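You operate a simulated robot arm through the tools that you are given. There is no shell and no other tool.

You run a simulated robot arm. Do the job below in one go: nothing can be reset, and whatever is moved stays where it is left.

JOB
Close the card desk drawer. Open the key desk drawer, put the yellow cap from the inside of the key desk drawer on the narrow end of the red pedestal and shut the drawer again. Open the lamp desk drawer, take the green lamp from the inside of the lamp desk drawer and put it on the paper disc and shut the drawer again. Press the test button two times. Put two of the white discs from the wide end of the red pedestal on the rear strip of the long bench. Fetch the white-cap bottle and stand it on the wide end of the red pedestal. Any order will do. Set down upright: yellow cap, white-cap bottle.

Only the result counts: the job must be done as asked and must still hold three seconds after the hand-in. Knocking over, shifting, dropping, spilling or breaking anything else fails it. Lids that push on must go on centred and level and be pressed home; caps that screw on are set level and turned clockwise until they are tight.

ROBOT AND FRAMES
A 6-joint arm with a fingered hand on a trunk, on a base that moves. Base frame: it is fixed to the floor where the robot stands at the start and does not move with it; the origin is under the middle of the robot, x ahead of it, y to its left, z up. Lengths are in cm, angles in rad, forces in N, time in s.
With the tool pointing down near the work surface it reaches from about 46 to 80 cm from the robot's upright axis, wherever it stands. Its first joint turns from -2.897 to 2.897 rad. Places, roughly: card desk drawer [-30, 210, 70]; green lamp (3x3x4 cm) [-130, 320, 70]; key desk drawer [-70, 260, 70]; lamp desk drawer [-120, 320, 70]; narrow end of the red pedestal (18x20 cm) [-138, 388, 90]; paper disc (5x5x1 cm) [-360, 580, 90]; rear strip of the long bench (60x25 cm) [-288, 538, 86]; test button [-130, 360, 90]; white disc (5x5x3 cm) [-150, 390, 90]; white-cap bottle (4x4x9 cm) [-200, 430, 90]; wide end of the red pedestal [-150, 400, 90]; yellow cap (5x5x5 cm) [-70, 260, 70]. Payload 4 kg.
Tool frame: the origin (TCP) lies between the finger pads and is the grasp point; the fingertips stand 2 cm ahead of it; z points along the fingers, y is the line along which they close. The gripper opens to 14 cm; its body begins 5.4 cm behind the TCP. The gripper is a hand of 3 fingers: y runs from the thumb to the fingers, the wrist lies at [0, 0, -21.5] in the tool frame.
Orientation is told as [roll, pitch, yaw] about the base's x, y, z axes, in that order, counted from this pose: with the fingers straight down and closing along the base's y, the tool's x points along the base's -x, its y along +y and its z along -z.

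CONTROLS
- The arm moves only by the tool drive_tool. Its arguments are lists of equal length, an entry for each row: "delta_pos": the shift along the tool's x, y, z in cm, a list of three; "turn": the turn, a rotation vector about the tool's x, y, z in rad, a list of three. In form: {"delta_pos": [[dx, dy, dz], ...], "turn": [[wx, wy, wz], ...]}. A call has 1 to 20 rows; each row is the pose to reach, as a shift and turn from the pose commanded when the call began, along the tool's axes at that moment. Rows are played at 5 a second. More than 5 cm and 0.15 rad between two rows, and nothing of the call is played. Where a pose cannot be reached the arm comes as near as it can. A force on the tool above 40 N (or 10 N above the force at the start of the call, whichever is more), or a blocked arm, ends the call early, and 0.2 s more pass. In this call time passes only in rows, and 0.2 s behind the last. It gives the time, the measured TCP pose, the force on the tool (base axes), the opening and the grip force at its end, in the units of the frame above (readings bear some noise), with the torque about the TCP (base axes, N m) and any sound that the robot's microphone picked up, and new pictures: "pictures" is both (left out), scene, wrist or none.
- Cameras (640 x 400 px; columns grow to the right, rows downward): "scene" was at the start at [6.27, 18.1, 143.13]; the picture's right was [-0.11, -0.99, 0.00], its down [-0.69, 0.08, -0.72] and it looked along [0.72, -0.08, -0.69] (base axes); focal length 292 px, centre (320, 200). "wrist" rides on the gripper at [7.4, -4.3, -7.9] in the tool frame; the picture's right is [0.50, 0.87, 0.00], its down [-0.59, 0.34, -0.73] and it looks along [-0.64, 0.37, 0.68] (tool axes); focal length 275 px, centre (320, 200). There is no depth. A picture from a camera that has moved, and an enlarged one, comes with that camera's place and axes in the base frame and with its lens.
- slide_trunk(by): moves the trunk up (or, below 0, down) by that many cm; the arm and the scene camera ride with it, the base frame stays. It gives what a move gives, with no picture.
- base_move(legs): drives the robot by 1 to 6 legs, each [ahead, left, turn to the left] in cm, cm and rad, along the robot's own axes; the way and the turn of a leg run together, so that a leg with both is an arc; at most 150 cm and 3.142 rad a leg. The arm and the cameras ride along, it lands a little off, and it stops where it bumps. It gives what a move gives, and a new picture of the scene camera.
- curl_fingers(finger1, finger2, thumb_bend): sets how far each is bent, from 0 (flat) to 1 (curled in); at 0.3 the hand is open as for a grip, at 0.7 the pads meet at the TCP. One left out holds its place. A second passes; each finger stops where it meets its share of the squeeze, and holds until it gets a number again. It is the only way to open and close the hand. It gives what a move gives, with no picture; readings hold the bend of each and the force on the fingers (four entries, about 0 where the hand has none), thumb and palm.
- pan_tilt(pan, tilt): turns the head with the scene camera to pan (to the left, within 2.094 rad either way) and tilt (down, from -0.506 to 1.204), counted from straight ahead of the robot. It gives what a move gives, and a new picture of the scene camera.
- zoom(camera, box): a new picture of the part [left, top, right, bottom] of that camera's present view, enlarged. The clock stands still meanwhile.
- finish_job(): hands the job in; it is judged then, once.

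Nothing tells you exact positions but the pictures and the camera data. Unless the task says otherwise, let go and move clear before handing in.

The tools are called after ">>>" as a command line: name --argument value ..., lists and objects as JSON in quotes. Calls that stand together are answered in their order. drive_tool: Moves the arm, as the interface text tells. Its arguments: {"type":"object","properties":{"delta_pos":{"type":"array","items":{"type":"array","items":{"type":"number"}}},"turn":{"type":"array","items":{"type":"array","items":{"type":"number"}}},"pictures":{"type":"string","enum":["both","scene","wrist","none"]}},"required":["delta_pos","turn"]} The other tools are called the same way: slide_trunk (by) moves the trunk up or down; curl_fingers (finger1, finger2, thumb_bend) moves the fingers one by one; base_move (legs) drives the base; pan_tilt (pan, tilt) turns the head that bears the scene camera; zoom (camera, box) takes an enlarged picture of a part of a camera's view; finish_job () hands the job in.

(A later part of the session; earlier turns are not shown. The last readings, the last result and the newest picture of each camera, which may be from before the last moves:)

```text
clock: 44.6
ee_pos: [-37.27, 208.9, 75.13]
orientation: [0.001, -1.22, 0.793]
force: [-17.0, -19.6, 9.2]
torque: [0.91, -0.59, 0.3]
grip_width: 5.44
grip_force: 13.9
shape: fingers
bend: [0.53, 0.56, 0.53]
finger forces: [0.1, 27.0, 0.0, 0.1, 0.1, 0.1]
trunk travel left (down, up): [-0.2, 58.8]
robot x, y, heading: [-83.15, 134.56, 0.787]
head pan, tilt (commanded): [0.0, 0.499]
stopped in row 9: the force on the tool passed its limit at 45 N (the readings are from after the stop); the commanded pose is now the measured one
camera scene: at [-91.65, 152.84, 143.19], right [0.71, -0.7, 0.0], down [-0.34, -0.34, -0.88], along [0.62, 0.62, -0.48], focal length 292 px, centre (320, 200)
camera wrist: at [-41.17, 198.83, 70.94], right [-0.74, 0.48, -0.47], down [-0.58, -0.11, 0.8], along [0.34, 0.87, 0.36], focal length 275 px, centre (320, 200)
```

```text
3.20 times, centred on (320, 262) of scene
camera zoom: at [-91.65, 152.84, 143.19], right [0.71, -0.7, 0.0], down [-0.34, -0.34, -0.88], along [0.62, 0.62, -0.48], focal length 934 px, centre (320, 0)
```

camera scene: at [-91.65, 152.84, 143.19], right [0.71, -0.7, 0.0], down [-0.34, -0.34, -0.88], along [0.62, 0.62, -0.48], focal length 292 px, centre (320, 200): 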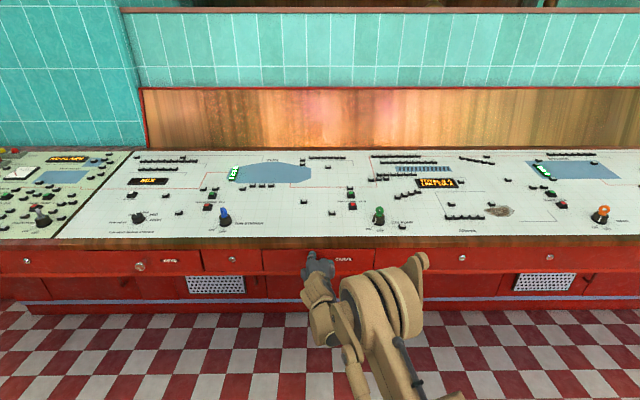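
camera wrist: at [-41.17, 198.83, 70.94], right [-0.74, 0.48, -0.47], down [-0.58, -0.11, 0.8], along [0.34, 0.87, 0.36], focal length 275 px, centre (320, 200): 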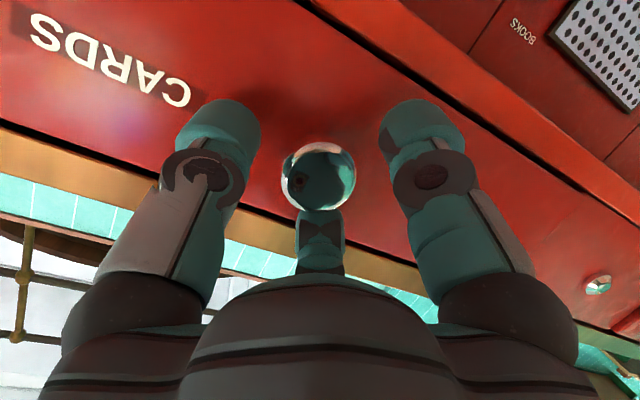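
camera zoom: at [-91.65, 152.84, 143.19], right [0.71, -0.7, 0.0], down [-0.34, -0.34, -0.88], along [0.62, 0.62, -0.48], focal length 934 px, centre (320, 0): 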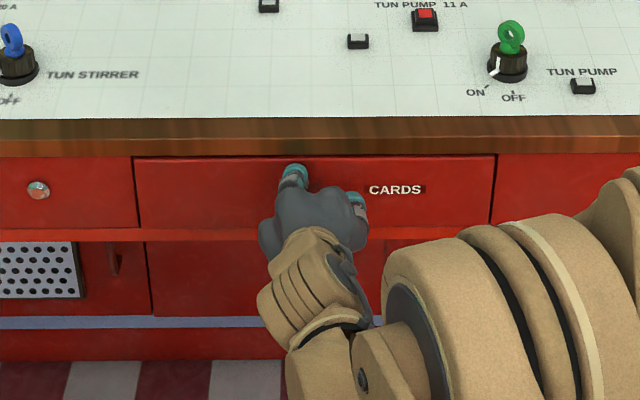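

The card drawer is now flush with its neighbours, so it is closed. I'll back off and slide left to the KEYS drawer.

>>> drive_tool --delta_pos '[[0.7, 0, -1.9], [1.4, 0, -3.8], [2.1, 0, -5.7], [2.8, 0, -7.6], [3.4, 0, -9.4]]' --turn '[[0, 0, 0], [0, 0, 0], [0, 0, 0], [0, 0, 0], [0, 0, 0]]' --pictures "none"

>>> base_move --legs '[[-3, 0, 0], [0, 61, 0]]'

>>> zoom --camera "wrist" --box '[0, 0, 640, 400]'

>>> zoom --camera "scene" --box '[220, 200, 420, 325]'

```text
clock: 45.8
ee_pos: [-44.01, 201.87, 74.91]
orientation: [0.001, -1.216, 0.794]
force: [-0.4, 0.3, 0.2]
torque: [0.0, 0.0, -0.02]
grip_width: 5.42
grip_force: 0.1
shape: fingers
bend: [0.53, 0.53, 0.53]
finger forces: [0.1, 0.0, 0.0, 0.0, 0.0, 0.0]
trunk travel left (down, up): [-0.2, 58.8]
robot x, y, heading: [-83.39, 134.68, 0.791]
head pan, tilt (commanded): [0.0, 0.499]
```

```text
clock: 49.6
ee_pos: [-89.16, 242.58, 74.84]
orientation: [0.0, -1.216, 0.792]
force: [0.2, -0.2, 0.0]
torque: [0.0, -0.03, 0.0]
grip_width: 5.47
grip_force: 0.0
shape: fingers
bend: [0.53, 0.53, 0.53]
finger forces: [0.1, 0.0, 0.1, 0.1, 0.1, 0.0]
trunk travel left (down, up): [-0.2, 58.8]
robot x, y, heading: [-128.02, 175.53, 0.785]
head pan, tilt (commanded): [0.0, 0.499]
camera scene: at [-136.47, 193.94, 143.15], right [0.71, -0.71, 0.0], down [-0.34, -0.34, -0.88], along [0.62, 0.62, -0.48], focal length 292 px, centre (320, 200)
```

scene: 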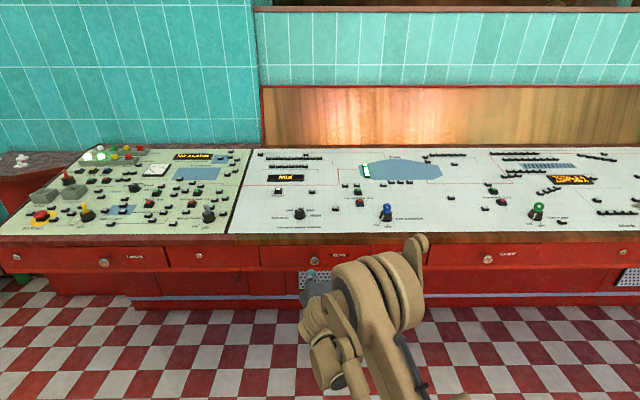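

```text
1.00 times, centred on (320, 200) of wrist (not enlarged: the box is as wide or as high as the picture)
camera zoom: at [-93.03, 232.5, 70.77], right [-0.74, 0.49, -0.47], down [-0.58, -0.11, 0.81], along [0.34, 0.87, 0.36], focal length 275 px, centre (320, 200)
```

zoom: 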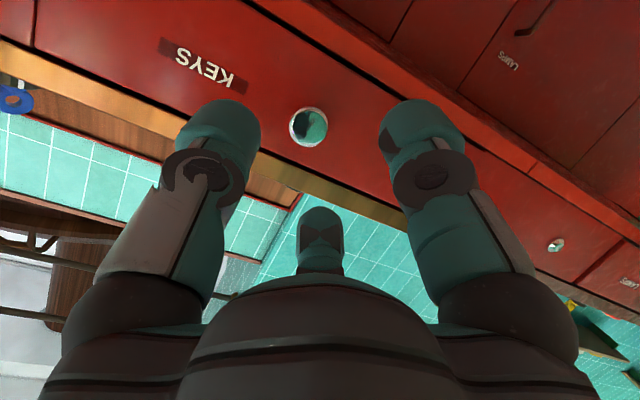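

```text
3.20 times, centred on (320, 262) of scene
camera zoom: at [-136.47, 193.94, 143.15], right [0.71, -0.71, 0.0], down [-0.34, -0.34, -0.88], along [0.62, 0.62, -0.48], focal length 934 px, centre (320, 0)
```

zoom: 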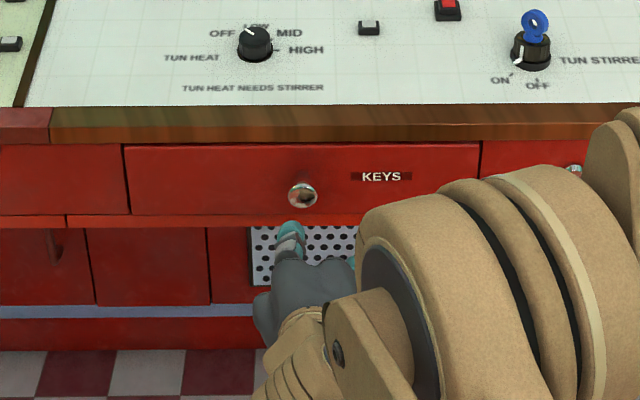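

The KEYS knob triangulates to about [-80.9, 252.5, 74.6]. I'll move the cupped fingers most of the way to it, then check the alignment.

>>> drive_tool --delta_pos '[[-0.6, 0.4, 1.9], [-1.2, 0.8, 3.8], [-1.8, 1.1, 5.6], [-2.4, 1.1, 7.5]]' --turn '[[0, 0, 0], [0, 0, 0], [0, 0, 0], [0, 0, 0]]' --pictures "wrist"

>>> zoom --camera "scene" --box '[270, 210, 370, 272]'

```text
clock: 50.6
ee_pos: [-84.49, 248.98, 74.69]
orientation: [-0.002, -1.217, 0.793]
force: [-0.4, -0.7, 1.0]
torque: [0.0, 0.02, 0.03]
grip_width: 5.41
grip_force: 0.1
shape: fingers
bend: [0.53, 0.53, 0.53]
finger forces: [0.1, 0.1, 0.0, 0.0, 0.0, 0.0]
trunk travel left (down, up): [-0.2, 58.8]
robot x, y, heading: [-128.5, 175.26, 0.788]
head pan, tilt (commanded): [0.0, 0.499]
camera wrist: at [-88.31, 238.94, 70.44], right [-0.74, 0.49, -0.47], down [-0.58, -0.11, 0.81], along [0.34, 0.87, 0.36], focal length 275 px, centre (320, 200)
```

wrist: 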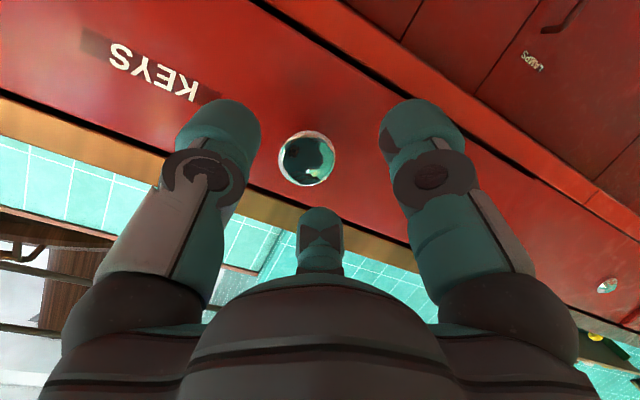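

```text
6.40 times, centred on (320, 241) of scene
camera zoom: at [-136.47, 193.95, 143.15], right [0.71, -0.71, 0.0], down [-0.34, -0.34, -0.88], along [0.62, 0.62, -0.48], focal length 1867 px, centre (320, -62)
```

zoom: 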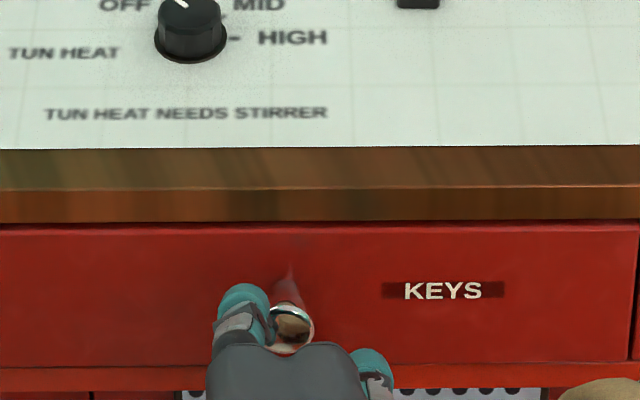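

The knob is centred between the fingers. I'll advance about 4.5 cm and close on it.

>>> drive_tool --delta_pos '[[-0.5, 0, 1.5], [-1.0, 0, 3.0], [-1.4, 0, 4.2]]' --turn '[[0, 0, 0], [0, 0, 0], [0, 0, 0]]' --pictures "wrist"

>>> curl_fingers --finger1 0.75 --finger2 0.75 --thumb_bend 0.75

>>> zoom --camera "wrist" --box '[0, 0, 640, 400]'

```text
clock: 51.4
ee_pos: [-81.65, 251.95, 74.82]
orientation: [-0.001, -1.22, 0.795]
force: [-22.4, -21.1, 8.6]
torque: [0.84, -0.69, 0.52]
grip_width: 5.42
grip_force: 15.0
shape: fingers
bend: [0.53, 0.55, 0.53]
finger forces: [0.0, 30.6, 0.1, 0.0, 0.0, 0.0]
trunk travel left (down, up): [-0.2, 58.8]
robot x, y, heading: [-128.13, 175.54, 0.79]
head pan, tilt (commanded): [0.0, 0.499]
camera wrist: at [-85.56, 241.9, 70.58], right [-0.74, 0.48, -0.47], down [-0.58, -0.11, 0.8], along [0.34, 0.87, 0.36], focal length 275 px, centre (320, 200)
```

wrist: 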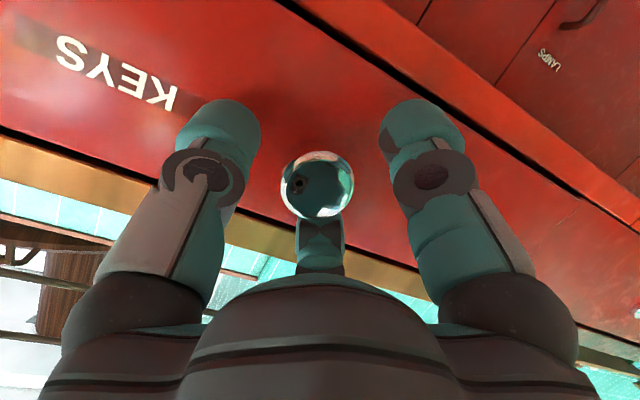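

```text
clock: 52.4
ee_pos: [-81.2, 251.89, 74.52]
orientation: [-0.003, -1.215, 0.79]
force: [0.9, 0.8, 5.1]
torque: [0.0, -0.03, 0.02]
grip_width: 2.24
grip_force: 21.3
shape: fingers
bend: [0.63, 0.61, 0.64]
finger forces: [10.4, 14.4, 0.0, 0.1, 18.0, 0.1]
trunk travel left (down, up): [-0.2, 58.8]
robot x, y, heading: [-127.78, 175.29, 0.786]
head pan, tilt (commanded): [0.0, 0.499]
```

```text
1.00 times, centred on (320, 200) of wrist (not enlarged: the box is as wide or as high as the picture)
camera zoom: at [-85.18, 241.94, 70.35], right [-0.74, 0.49, -0.47], down [-0.58, -0.11, 0.81], along [0.34, 0.87, 0.36], focal length 275 px, centre (320, 200)
```

zoom: 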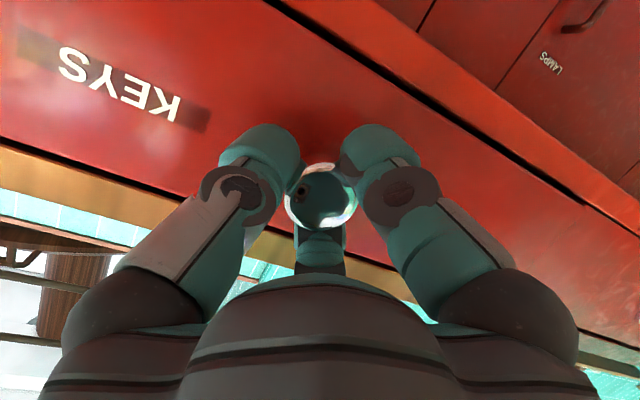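

The fingers are gripping the knob's neck with 21 N. I'll pull the drawer out slowly.

>>> drive_tool --delta_pos '[[0.17, 0, -0.47], [0.35, 0, -0.94], [0.69, 0, -1.88], [1.04, 0, -2.82], [1.38, 0, -3.76], [1.73, 0, -4.7], [2.07, 0, -5.63], [2.42, 0, -6.57], [2.76, 0, -7.51], [3.11, 0, -8.45], [3.45, 0, -9.39], [3.8, 0, -10.33], [4.14, 0, -11.27], [4.49, 0, -12.2], [4.83, 0, -13.1]]' --turn '[[0, 0, 0], [0, 0, 0], [0, 0, 0], [0, 0, 0], [0, 0, 0], [0, 0, 0], [0, 0, 0], [0, 0, 0], [0, 0, 0], [0, 0, 0], [0, 0, 0], [0, 0, 0], [0, 0, 0], [0, 0, 0], [0, 0, 0]]' --pictures "both"

```text
clock: 55.6
ee_pos: [-90.91, 241.96, 74.51]
orientation: [0.003, -1.215, 0.789]
force: [8.3, -7.3, 8.4]
torque: [0.08, -0.1, -0.09]
grip_width: 2.23
grip_force: 22.3
shape: fingers
bend: [0.63, 0.61, 0.64]
finger forces: [9.2, 14.3, 0.0, 0.0, 21.1, 0.1]
trunk travel left (down, up): [-0.2, 58.8]
robot x, y, heading: [-128.23, 175.87, 0.789]
head pan, tilt (commanded): [0.0, 0.499]
camera scene: at [-136.43, 193.77, 143.18], right [0.71, -0.71, 0.0], down [-0.34, -0.34, -0.88], along [0.62, 0.62, -0.48], focal length 292 px, centre (320, 200)
camera wrist: at [-94.92, 231.98, 70.31], right [-0.74, 0.49, -0.47], down [-0.58, -0.11, 0.81], along [0.34, 0.87, 0.36], focal length 275 px, centre (320, 200)
```

scene: 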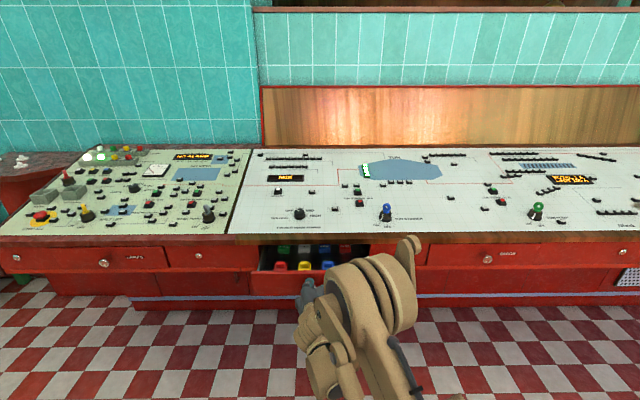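
wrist: 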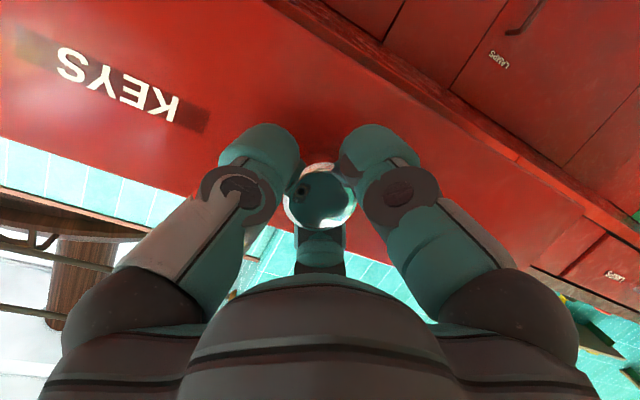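

The drawer came out about 14 cm and shows coloured caps inside. I'll zoom in to see them.

>>> zoom --camera "scene" --box '[240, 220, 400, 320]'

```text
4.00 times, centred on (320, 270) of scene
camera zoom: at [-136.43, 193.77, 143.18], right [0.71, -0.71, 0.0], down [-0.34, -0.34, -0.88], along [0.62, 0.62, -0.48], focal length 1167 px, centre (320, -80)
```

zoom: 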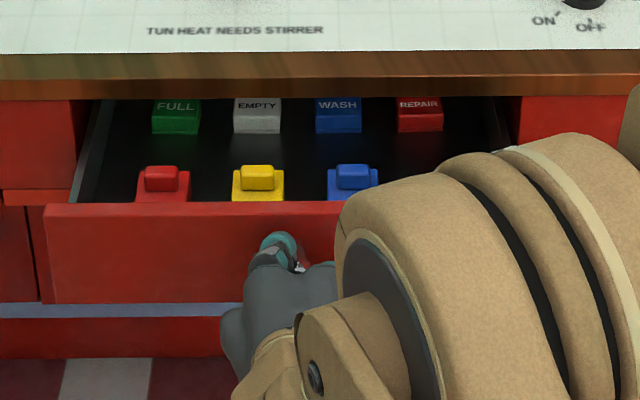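

The yellow cap is in the front row, about 7 cm behind the drawer face. I'll pull the drawer a little further so the hand fits in front of the lip.

>>> drive_tool --delta_pos '[[0.35, 0.05, -0.94], [0.69, 0.1, -1.88], [1.04, 0.1, -2.82], [1.38, 0.1, -3.76], [1.73, 0.1, -4.7]]' --turn '[[0, 0, 0], [0, 0, 0], [0, 0, 0], [0, 0, 0], [0, 0, 0]]' --pictures "none"

```text
clock: 57.0
ee_pos: [-93.66, 239.42, 74.81]
orientation: [0.001, -1.209, 0.777]
force: [5.5, -5.9, -18.7]
torque: [-0.08, 0.3, -0.16]
grip_width: 2.45
grip_force: 20.8
shape: fingers
bend: [0.63, 0.62, 0.63]
finger forces: [12.4, 8.3, 0.0, 0.0, 21.6, 0.1]
out of reach, approached as far as the arm can: row 4, 5
trunk travel left (down, up): [-0.2, 58.8]
robot x, y, heading: [-127.99, 175.25, 0.784]
head pan, tilt (commanded): [0.0, 0.499]
stopped in row 5: the force on the tool passed its limit at 40 N (the readings are from after the stop); the commanded pose is now the measured one
```

The arm reached its inner limit with the drawer out about 18 cm. I'll use the base to pull a few centimetres more.

>>> base_move --legs '[[-5, 0, 0]]'

>>> zoom --camera "scene" --box '[240, 220, 400, 320]'

```text
clock: 58.0
ee_pos: [-97.24, 235.96, 74.71]
orientation: [0.002, -1.211, 0.781]
force: [13.0, -15.2, -22.1]
torque: [-0.13, 0.32, -0.29]
grip_width: 2.49
grip_force: 22.6
shape: fingers
bend: [0.62, 0.62, 0.63]
finger forces: [12.0, 7.6, 0.0, 0.0, 25.1, 0.1]
trunk travel left (down, up): [-0.2, 58.8]
robot x, y, heading: [-131.65, 171.47, 0.784]
head pan, tilt (commanded): [0.0, 0.499]
camera scene: at [-139.68, 190.45, 143.15], right [0.71, -0.71, 0.0], down [-0.34, -0.34, -0.88], along [0.62, 0.62, -0.48], focal length 292 px, centre (320, 200)
```

scene: 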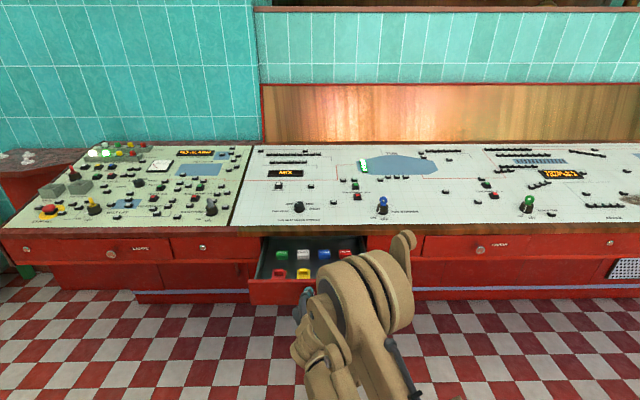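

```text
4.00 times, centred on (320, 270) of scene
camera zoom: at [-139.68, 190.45, 143.15], right [0.71, -0.71, 0.0], down [-0.34, -0.34, -0.88], along [0.62, 0.62, -0.48], focal length 1167 px, centre (320, -80)
```

zoom: 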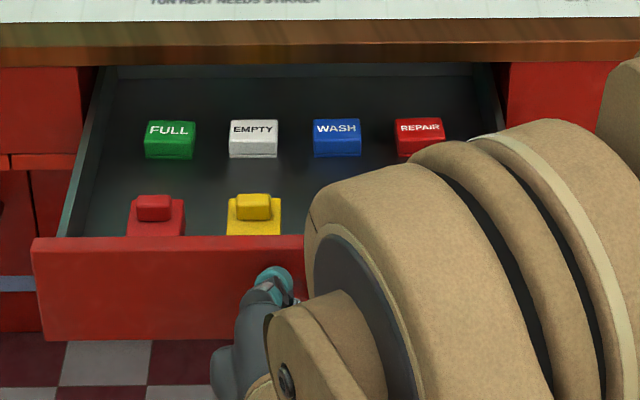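

The drawer is open about 23 cm, plenty of room. I'll release the knob and back the base off.

>>> curl_fingers --finger1 0.5 --finger2 0.5 --thumb_bend 0.5

>>> base_move --legs '[[-8, 0, 0]]'

>>> slide_trunk --by 25

>>> pan_tilt --pan 0.0 --tilt 0.65

>>> zoom --camera "scene" --box '[240, 160, 400, 260]'

```text
clock: 59.0
ee_pos: [-97.31, 235.83, 74.81]
orientation: [-0.001, -1.212, 0.78]
force: [-0.7, -0.2, -0.2]
torque: [0.02, -0.02, 0.0]
grip_width: 6.36
grip_force: 0.0
shape: fingers
bend: [0.5, 0.5, 0.5]
finger forces: [0.0, 0.0, 0.0, 0.0, 0.1, 0.0]
trunk travel left (down, up): [-0.2, 58.8]
robot x, y, heading: [-131.32, 171.78, 0.783]
head pan, tilt (commanded): [0.0, 0.499]
```

```text
clock: 60.0
ee_pos: [-103.09, 230.38, 74.92]
orientation: [-0.002, -1.213, 0.784]
force: [0.9, -0.6, -0.5]
torque: [-0.01, 0.02, -0.02]
grip_width: 6.35
grip_force: 0.0
shape: fingers
bend: [0.5, 0.5, 0.5]
finger forces: [0.1, 0.0, 0.1, 0.0, 0.1, 0.0]
trunk travel left (down, up): [-0.2, 58.8]
robot x, y, heading: [-136.95, 166.26, 0.786]
head pan, tilt (commanded): [0.0, 0.499]
camera scene: at [-145.63, 184.71, 143.15], right [0.71, -0.71, 0.0], down [-0.34, -0.34, -0.88], along [0.62, 0.62, -0.48], focal length 292 px, centre (320, 200)
```

scene: 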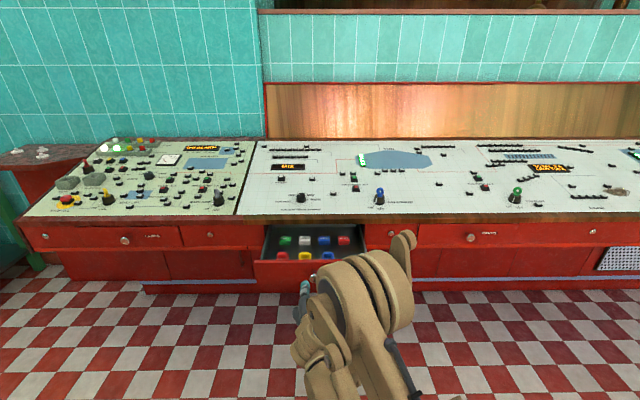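

```text
clock: 62.6
ee_pos: [-103.08, 230.24, 99.86]
orientation: [-0.003, -1.212, 0.784]
force: [-0.2, -0.7, 0.1]
torque: [0.01, -0.01, -0.04]
grip_width: 6.34
grip_force: 0.0
shape: fingers
bend: [0.5, 0.5, 0.5]
finger forces: [0.1, 0.0, 0.1, 0.0, 0.0, 0.0]
trunk travel left (down, up): [-25.2, 33.8]
robot x, y, heading: [-137.3, 166.51, 0.784]
head pan, tilt (commanded): [0.0, 0.499]
```

```text
clock: 63.3
ee_pos: [-103.11, 230.28, 99.76]
orientation: [-0.003, -1.212, 0.784]
force: [0.5, -0.3, -0.4]
torque: [0.02, 0.03, 0.0]
grip_width: 6.37
grip_force: 0.0
shape: fingers
bend: [0.5, 0.5, 0.5]
finger forces: [0.0, 0.0, 0.1, 0.0, 0.1, 0.0]
trunk travel left (down, up): [-25.2, 33.8]
robot x, y, heading: [-137.2, 166.44, 0.788]
head pan, tilt (commanded): [0.0, 0.649]
camera scene: at [-145.92, 184.43, 166.82], right [0.71, -0.71, 0.0], down [-0.43, -0.43, -0.8], along [0.56, 0.56, -0.6], focal length 292 px, centre (320, 200)
```

scene: 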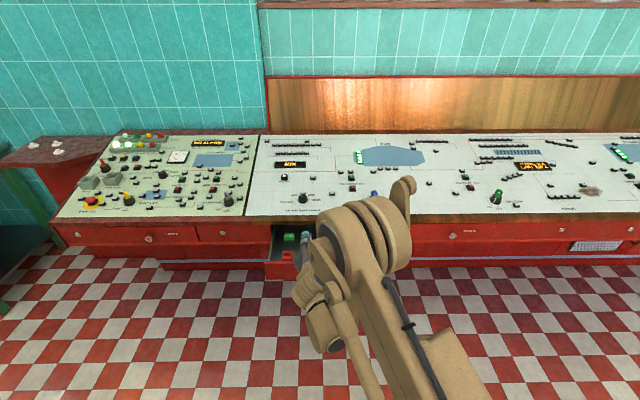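

```text
4.00 times, centred on (320, 210) of scene
camera zoom: at [-145.92, 184.43, 166.82], right [0.71, -0.71, 0.0], down [-0.43, -0.43, -0.8], along [0.56, 0.56, -0.6], focal length 1167 px, centre (320, 160)
```

zoom: 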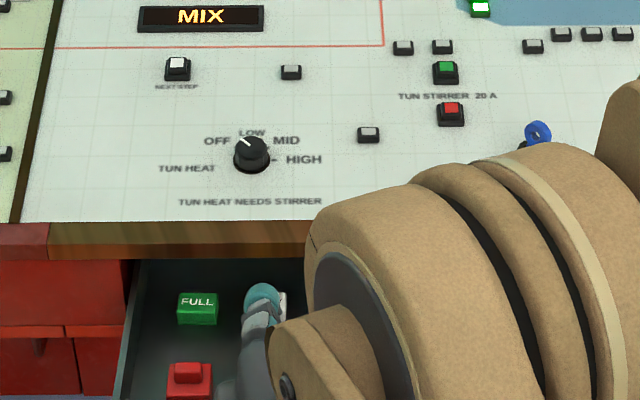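

Now I'll swing the hand back to pointing straight down, in free space above and in front of the drawer.

>>> drive_tool --delta_pos '[[0.01, 0, -1.5], [0.02, 0, -3.0], [0.03, 0, -4.5], [0.04, 0, -6.0], [0.05, 0, -7.5], [0.06, 0, -9.0], [0.07, 0, -10.5], [0.08, 0, -12.0], [0.09, 0, -13.6], [0.1, 0, -15.1]]' --turn '[[0, 0.1213, 0], [0, 0.2426, 0], [0, 0.3639, 0], [0, 0.4852, 0], [0, 0.6065, 0], [0, 0.7278, 0], [0, 0.8491, 0], [0, 0.9704, 0], [0, 1.0917, 0], [0, 1.213, 0]]' --pictures "none"

>>> base_move --legs '[[20, 0, 0]]'

>>> zoom --camera "wrist" --box '[0, 0, 640, 400]'

```text
clock: 65.5
ee_pos: [-113.22, 220.31, 105.08]
orientation: [-0.001, 0.002, 0.783]
force: [0.0, -0.3, -0.3]
torque: [0.01, 0.0, -0.05]
grip_width: 6.37
grip_force: 0.0
shape: fingers
bend: [0.5, 0.5, 0.5]
finger forces: [0.1, 0.0, 0.0, 0.0, 0.0, 0.0]
trunk travel left (down, up): [-25.2, 33.8]
robot x, y, heading: [-137.47, 165.97, 0.784]
head pan, tilt (commanded): [0.0, 0.649]
```

```text
clock: 67.1
ee_pos: [-98.98, 234.47, 105.01]
orientation: [0.0, 0.001, 0.784]
force: [-1.2, 0.5, -0.1]
torque: [0.0, 0.01, -0.02]
grip_width: 6.35
grip_force: 0.1
shape: fingers
bend: [0.5, 0.5, 0.5]
finger forces: [0.0, 0.0, 0.0, 0.0, 0.0, 0.0]
trunk travel left (down, up): [-25.2, 33.8]
robot x, y, heading: [-123.43, 180.11, 0.784]
head pan, tilt (commanded): [0.0, 0.649]
camera scene: at [-131.65, 198.7, 166.8], right [0.71, -0.71, 0.0], down [-0.43, -0.43, -0.8], along [0.56, 0.56, -0.61], focal length 292 px, centre (320, 200)
```

scene: 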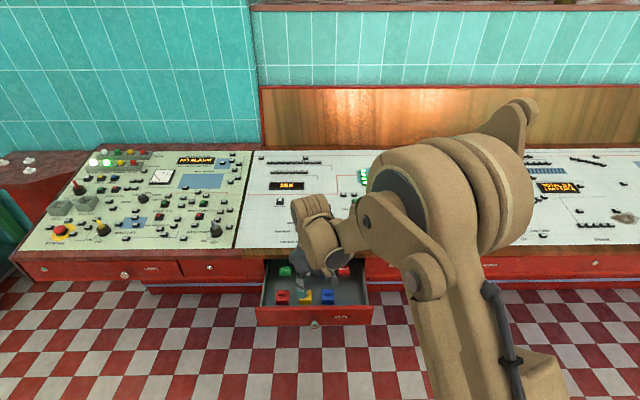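

```text
1.00 times, centred on (320, 200) of wrist (not enlarged: the box is as wide or as high as the picture)
camera zoom: at [-101.12, 226.33, 113.0], right [-0.97, 0.26, 0.0], down [0.18, 0.66, 0.73], along [0.19, 0.71, -0.68], focal length 275 px, centre (320, 200)
```

zoom: 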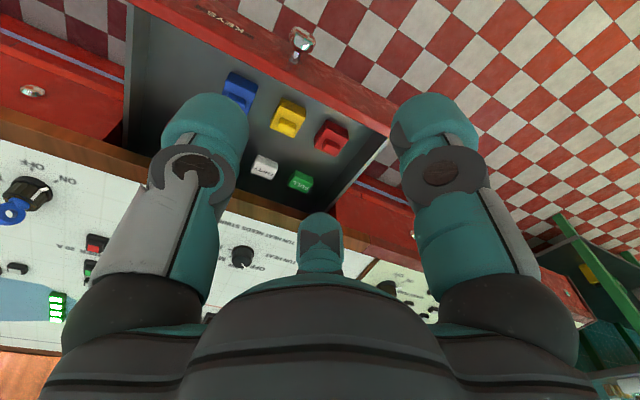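

The wrist camera sees the yellow cap between the fingers. I'll zoom for detail.

>>> zoom --camera "wrist" --box '[210, 50, 370, 150]'

>>> zoom --camera "scene" --box '[240, 250, 400, 350]'

```text
4.00 times, centred on (290, 100) of wrist
camera zoom: at [-101.12, 226.33, 113.0], right [-0.97, 0.26, 0.0], down [0.18, 0.66, 0.73], along [0.19, 0.71, -0.68], focal length 1101 px, centre (440, 600)
```

zoom: 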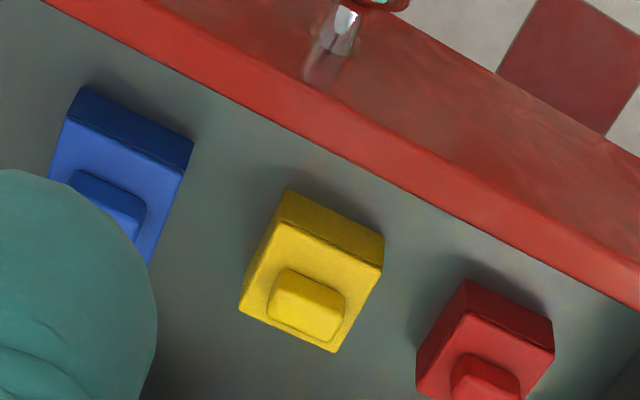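

```text
4.00 times, centred on (320, 300) of scene
camera zoom: at [-131.65, 198.7, 166.8], right [0.71, -0.71, 0.0], down [-0.43, -0.43, -0.8], along [0.56, 0.56, -0.61], focal length 1167 px, centre (320, -200)
```

zoom: 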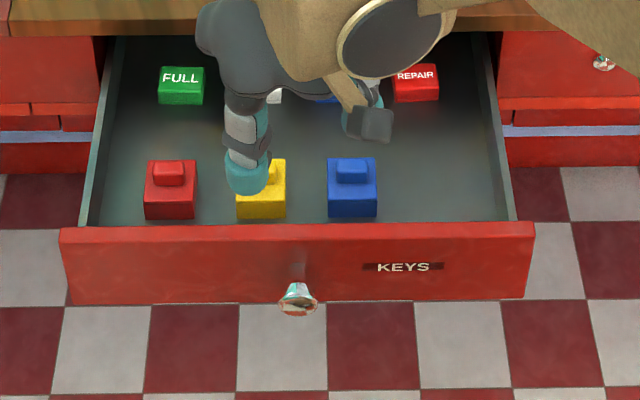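

The yellow cap's body is centred at about [-89.3, 248.9] with its top near z 71.5, so the hand at half-open should fit between its neighbours. I'll move closer and get above it.

>>> base_move --legs '[[10, 0, 0]]'

>>> slide_trunk --by -12

>>> drive_tool --delta_pos '[[-2.3, 1.1, 0], [-4.6, 2.2, 0], [-7.0, 3.4, 0]]' --turn '[[0, 0, 0], [0, 0, 0], [0, 0, 0]]' --pictures "both"

>>> zoom --camera "wrist" --box '[240, 90, 400, 190]'

```text
clock: 68.2
ee_pos: [-91.71, 241.55, 105.06]
orientation: [-0.001, 0.001, 0.782]
force: [-0.1, 0.1, -0.3]
torque: [0.0, 0.0, -0.02]
grip_width: 6.35
grip_force: 0.0
shape: fingers
bend: [0.5, 0.5, 0.5]
finger forces: [0.0, 0.0, 0.0, 0.1, 0.0, 0.1]
trunk travel left (down, up): [-25.2, 33.8]
robot x, y, heading: [-116.05, 187.3, 0.786]
head pan, tilt (commanded): [0.0, 0.649]
camera scene: at [-124.5, 205.84, 166.8], right [0.71, -0.71, 0.0], down [-0.43, -0.43, -0.8], along [0.56, 0.56, -0.61], focal length 292 px, centre (320, 200)
```

scene: 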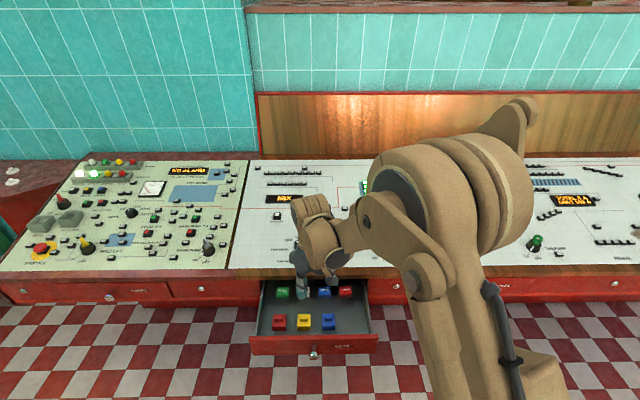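

```text
clock: 69.8
ee_pos: [-91.85, 241.55, 93.09]
orientation: [-0.001, 0.001, 0.783]
force: [-0.3, 0.1, -0.7]
torque: [0.0, 0.02, -0.02]
grip_width: 6.35
grip_force: 0.1
shape: fingers
bend: [0.5, 0.5, 0.5]
finger forces: [0.0, 0.1, 0.0, 0.0, 0.1, 0.0]
trunk travel left (down, up): [-13.2, 45.8]
robot x, y, heading: [-115.69, 187.5, 0.784]
head pan, tilt (commanded): [0.0, 0.649]
```

```text
clock: 70.5
ee_pos: [-89.27, 249.04, 93.13]
orientation: [0.001, 0.001, 0.783]
force: [-0.8, 0.2, -0.8]
torque: [-0.01, 0.01, -0.01]
grip_width: 6.35
grip_force: 0.0
shape: fingers
bend: [0.5, 0.5, 0.5]
finger forces: [0.0, 0.0, 0.0, 0.0, 0.0, 0.0]
trunk travel left (down, up): [-13.2, 45.8]
robot x, y, heading: [-115.91, 187.04, 0.786]
head pan, tilt (commanded): [0.0, 0.649]
camera scene: at [-124.64, 205.73, 154.81], right [0.71, -0.71, 0.0], down [-0.43, -0.43, -0.8], along [0.56, 0.56, -0.61], focal length 292 px, centre (320, 200)
camera wrist: at [-91.48, 240.77, 101.05], right [-0.97, 0.26, 0.0], down [0.18, 0.66, 0.73], along [0.19, 0.71, -0.68], focal length 275 px, centre (320, 200)
```

scene: 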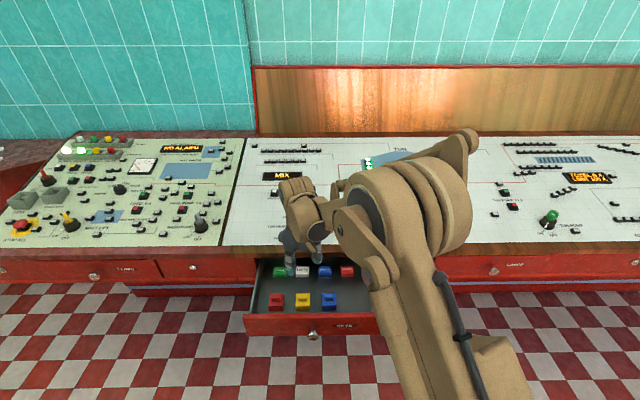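
wrist: 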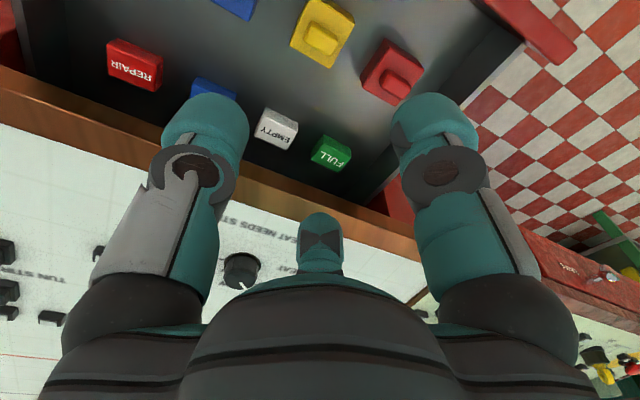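

```text
4.00 times, centred on (320, 140) of wrist
camera zoom: at [-91.48, 240.77, 101.05], right [-0.97, 0.26, 0.0], down [0.18, 0.66, 0.73], along [0.19, 0.71, -0.68], focal length 1101 px, centre (320, 440)
```

zoom: 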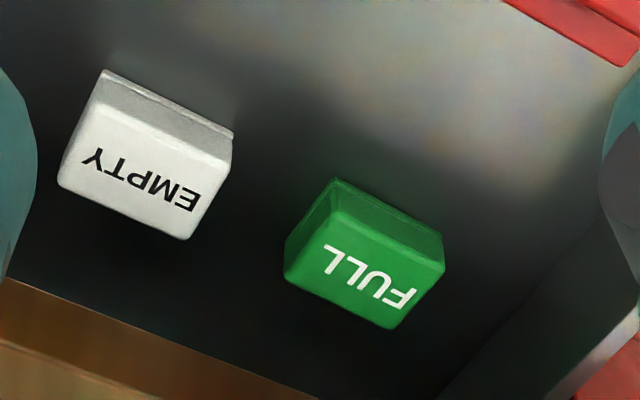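

>>> zoom --camera "wrist" --box '[240, 0, 400, 100]'

>>> zoom --camera "scene" --box '[240, 250, 400, 350]'

```text
4.00 times, centred on (320, 50) of wrist
camera zoom: at [-91.48, 240.77, 101.05], right [-0.97, 0.26, 0.0], down [0.18, 0.66, 0.73], along [0.19, 0.71, -0.68], focal length 1101 px, centre (320, 800)
```

zoom: 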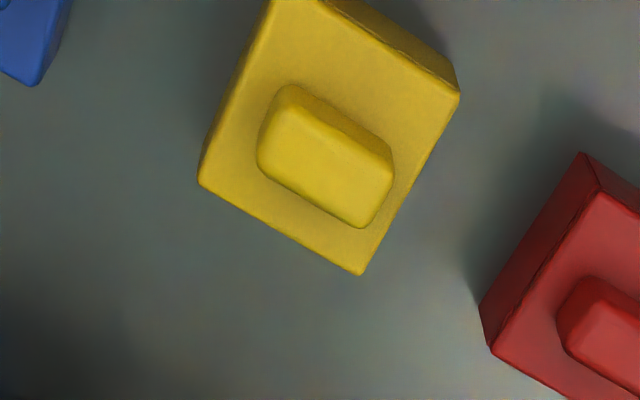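

```text
4.00 times, centred on (320, 300) of scene
camera zoom: at [-124.64, 205.73, 154.81], right [0.71, -0.71, 0.0], down [-0.43, -0.43, -0.8], along [0.56, 0.56, -0.61], focal length 1167 px, centre (320, -200)
```

zoom: 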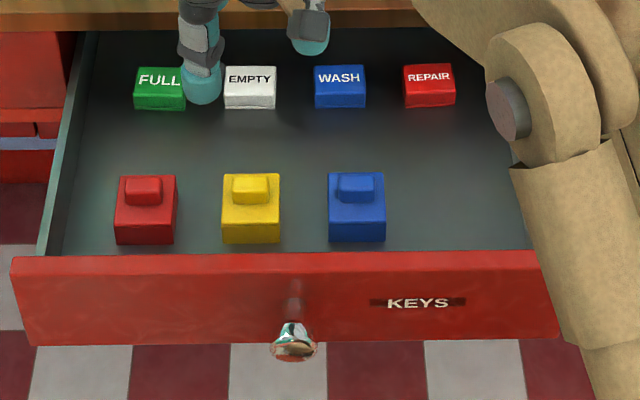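

The cap's centre is about [-89.5, 249.0] with the body top near z 72, and the hand is already above it. I'll lower the trunk, then check again before the final descent.

>>> slide_trunk --by -12

>>> drive_tool --delta_pos '[[0.2, 0, 1.5], [0.2, 0, 3.0]]' --turn '[[0, 0, 0], [0, 0, 0]]' --pictures "both"

>>> zoom --camera "scene" --box '[240, 200, 400, 300]'

```text
clock: 72.0
ee_pos: [-89.41, 248.85, 81.07]
orientation: [0.0, 0.001, 0.783]
force: [0.5, -0.1, -0.7]
torque: [0.04, -0.02, 0.03]
grip_width: 6.36
grip_force: 0.1
shape: fingers
bend: [0.5, 0.5, 0.5]
finger forces: [0.1, 0.0, 0.1, 0.0, 0.0, 0.0]
trunk travel left (down, up): [-1.2, 57.8]
robot x, y, heading: [-116.39, 187.68, 0.782]
head pan, tilt (commanded): [0.0, 0.649]
```

```text
clock: 72.7
ee_pos: [-89.41, 248.78, 78.0]
orientation: [0.002, 0.0, 0.782]
force: [0.1, 0.0, 0.1]
torque: [0.06, 0.02, -0.01]
grip_width: 6.36
grip_force: 0.0
shape: fingers
bend: [0.5, 0.5, 0.5]
finger forces: [0.0, 0.1, 0.1, 0.0, 0.0, 0.0]
trunk travel left (down, up): [-1.2, 57.8]
robot x, y, heading: [-116.16, 187.38, 0.788]
head pan, tilt (commanded): [0.0, 0.649]
camera scene: at [-124.65, 205.69, 142.81], right [0.71, -0.71, 0.0], down [-0.43, -0.43, -0.8], along [0.56, 0.56, -0.6], focal length 292 px, centre (320, 200)
camera wrist: at [-91.65, 240.56, 86.04], right [-0.97, 0.26, 0.0], down [0.18, 0.66, 0.73], along [0.19, 0.71, -0.68], focal length 275 px, centre (320, 200)
```

scene: 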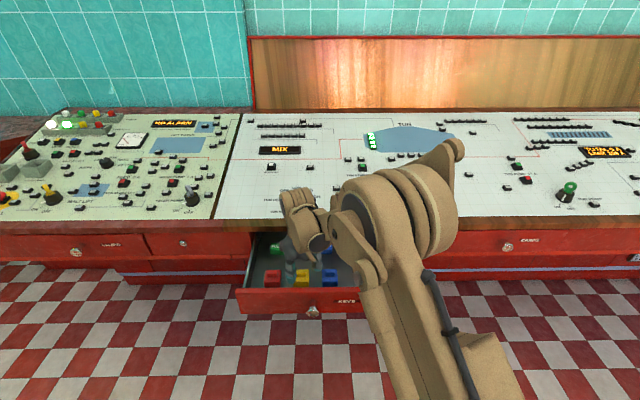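
wrist: 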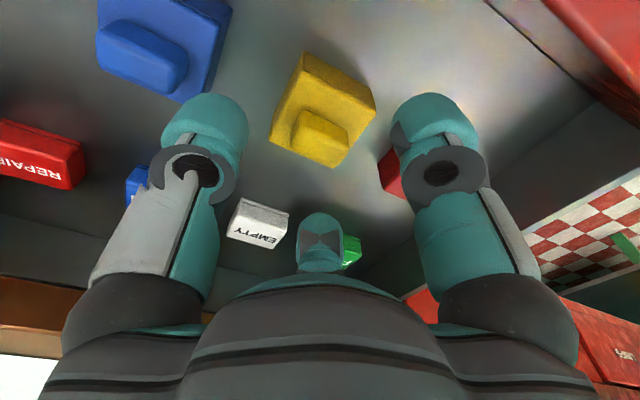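

```text
4.00 times, centred on (320, 250) of scene
camera zoom: at [-124.65, 205.69, 142.81], right [0.71, -0.71, 0.0], down [-0.43, -0.43, -0.8], along [0.56, 0.56, -0.6], focal length 1167 px, centre (320, 0)
```

zoom: 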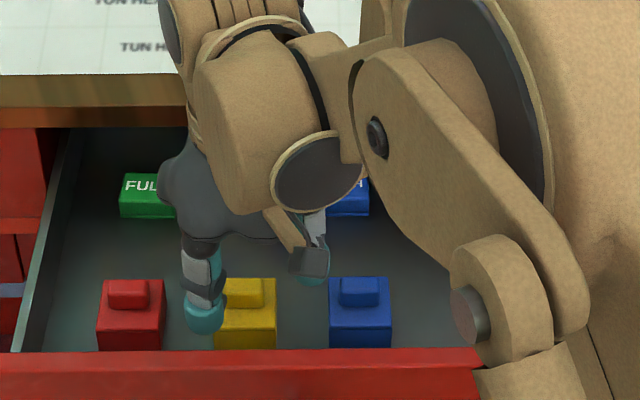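

The cap lines up with the hand axis. Descending the last 7 cm.

>>> drive_tool --delta_pos '[[0, 0, 1.5], [0, 0, 3.0], [0, 0, 4.5], [0, 0, 5.7], [0, 0, 6.5], [0, 0, 7.2]]' --turn '[[0, 0, 0], [0, 0, 0], [0, 0, 0], [0, 0, 0], [0, 0, 0], [0, 0, 0]]' --pictures "both"

>>> zoom --camera "scene" --box '[240, 200, 400, 300]'

```text
clock: 73.8
ee_pos: [-89.52, 248.63, 72.53]
orientation: [0.0, -0.003, 0.784]
force: [-0.5, 2.7, 35.1]
torque: [-0.53, -0.13, 0.11]
grip_width: 6.34
grip_force: 17.7
shape: fingers
bend: [0.5, 0.5, 0.5]
finger forces: [11.9, 5.4, 0.2, 0.0, 17.7, 0.0]
trunk travel left (down, up): [-1.2, 57.8]
robot x, y, heading: [-116.23, 187.83, 0.785]
head pan, tilt (commanded): [0.0, 0.649]
stopped in row 5: the force on the tool passed its limit at 53 N (the readings are from after the stop); the commanded pose is now the measured one
camera scene: at [-124.77, 205.39, 142.89], right [0.71, -0.71, 0.0], down [-0.43, -0.43, -0.8], along [0.56, 0.56, -0.6], focal length 292 px, centre (320, 200)
camera wrist: at [-91.73, 240.46, 80.39], right [-0.97, 0.26, 0.0], down [0.18, 0.65, 0.74], along [0.19, 0.71, -0.68], focal length 275 px, centre (320, 200)
```

scene: 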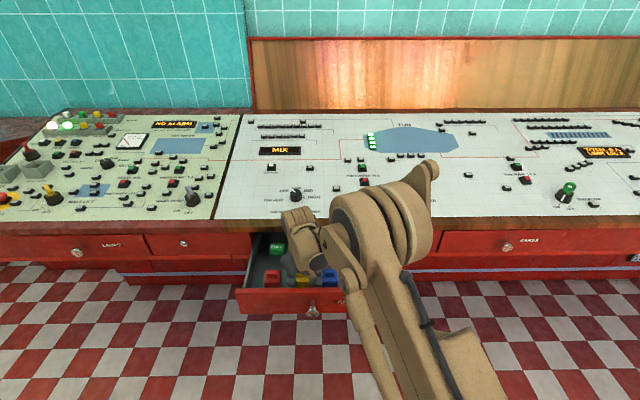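
wrist: 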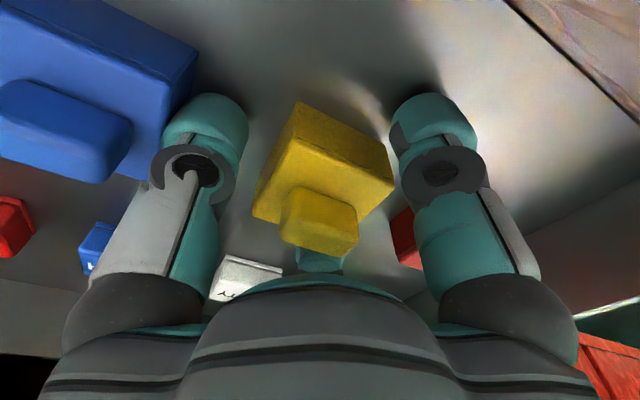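

```text
4.00 times, centred on (320, 250) of scene
camera zoom: at [-124.77, 205.39, 142.89], right [0.71, -0.71, 0.0], down [-0.43, -0.43, -0.8], along [0.56, 0.56, -0.6], focal length 1167 px, centre (320, 0)
```

zoom: 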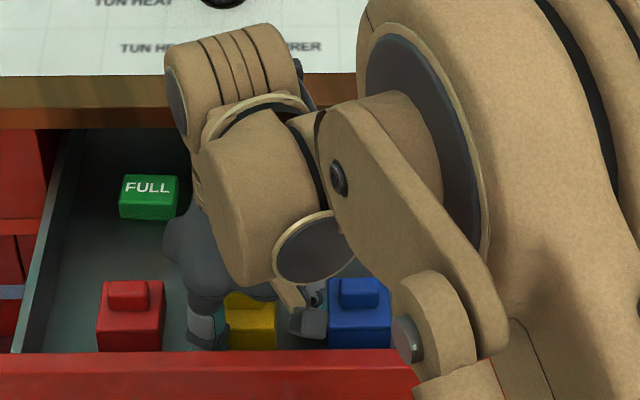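

The fingertips touched the drawer floor at TCP z 72.5. I'll lift 0.5 cm and close the fingers on the cap.

>>> drive_tool --delta_pos '[[0, 0, -0.5]]' --turn '[[0, 0, 0]]' --pictures "none"

>>> curl_fingers --finger1 0.7 --finger2 0.7 --thumb_bend 0.7

>>> zoom --camera "wrist" --box '[0, 0, 640, 400]'

```text
clock: 74.2
ee_pos: [-89.5, 248.8, 72.58]
orientation: [0.0, 0.0, 0.784]
force: [0.7, 0.9, -0.3]
torque: [0.01, 0.0, 0.04]
grip_width: 6.35
grip_force: 0.0
shape: fingers
bend: [0.5, 0.5, 0.5]
finger forces: [0.0, 0.0, 0.0, 0.0, 0.0, 0.0]
trunk travel left (down, up): [-1.2, 57.8]
robot x, y, heading: [-116.08, 187.32, 0.787]
head pan, tilt (commanded): [0.0, 0.649]
```

```text
clock: 75.2
ee_pos: [-89.42, 248.86, 72.71]
orientation: [0.001, 0.0, 0.781]
force: [-0.8, -0.4, 0.4]
torque: [0.01, 0.03, -0.02]
grip_width: 2.96
grip_force: 11.8
shape: fingers
bend: [0.57, 0.57, 0.67]
finger forces: [8.9, 8.4, 0.0, 0.0, 6.8, 0.0]
trunk travel left (down, up): [-1.2, 57.8]
robot x, y, heading: [-116.14, 187.07, 0.784]
head pan, tilt (commanded): [0.0, 0.649]
```

```text
1.00 times, centred on (320, 200) of wrist (not enlarged: the box is as wide or as high as the picture)
camera zoom: at [-91.68, 240.6, 80.59], right [-0.97, 0.26, 0.0], down [0.18, 0.66, 0.73], along [0.19, 0.71, -0.68], focal length 275 px, centre (320, 200)
```

zoom: 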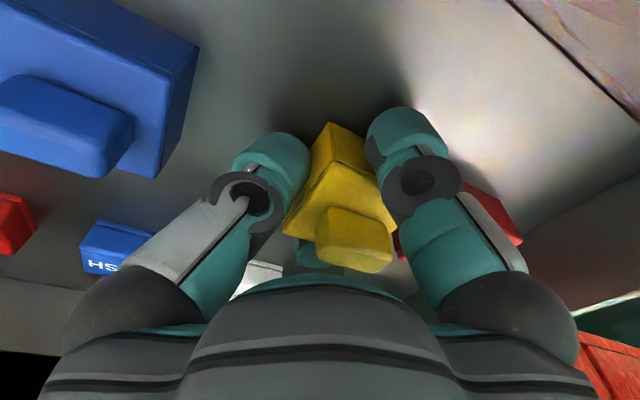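

The cap is held by all three fingers (7–9 N each). I'll lift gently and check that it stays.

>>> drive_tool --delta_pos '[[0, 0, -0.7], [0, 0, -1.5], [0, 0, -2.5], [0, 0, -4]]' --turn '[[0, 0, 0], [0, 0, 0], [0, 0, 0], [0, 0, 0]]' --pictures "wrist"

>>> zoom --camera "scene" --box '[240, 200, 400, 300]'

```text
clock: 76.2
ee_pos: [-89.51, 248.78, 76.71]
orientation: [-0.001, -0.001, 0.782]
force: [0.1, 0.3, -0.2]
torque: [0.01, -0.01, -0.01]
grip_width: 2.99
grip_force: 12.2
shape: fingers
bend: [0.57, 0.57, 0.67]
finger forces: [8.9, 8.4, 0.1, 0.0, 6.8, 0.0]
trunk travel left (down, up): [-1.2, 57.8]
robot x, y, heading: [-116.31, 187.29, 0.782]
head pan, tilt (commanded): [0.0, 0.649]
camera wrist: at [-91.65, 240.62, 84.57], right [-0.97, 0.26, 0.0], down [0.18, 0.66, 0.73], along [0.19, 0.71, -0.68], focal length 275 px, centre (320, 200)
```

wrist: 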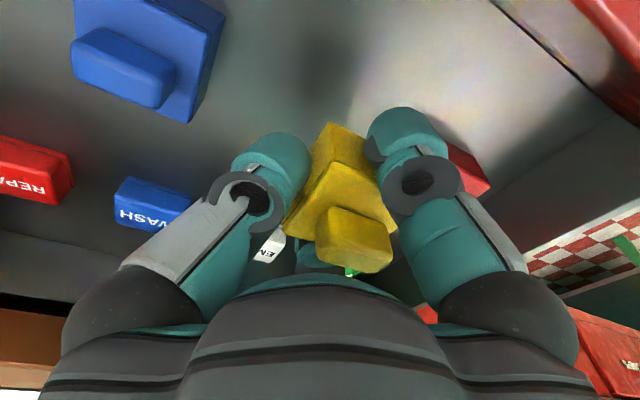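

```text
4.00 times, centred on (320, 250) of scene
camera zoom: at [-124.66, 205.69, 142.81], right [0.71, -0.71, 0.0], down [-0.43, -0.43, -0.8], along [0.56, 0.56, -0.6], focal length 1167 px, centre (320, 0)
```

zoom: 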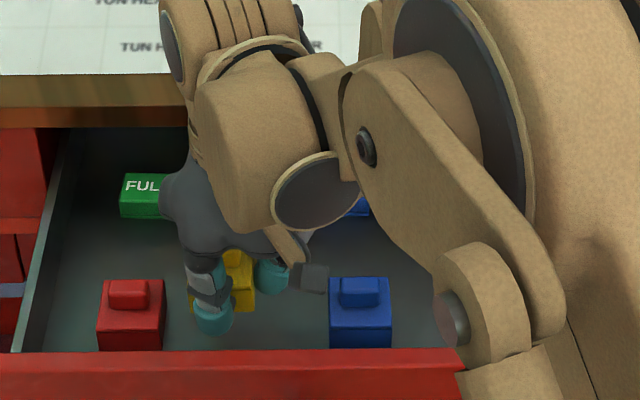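

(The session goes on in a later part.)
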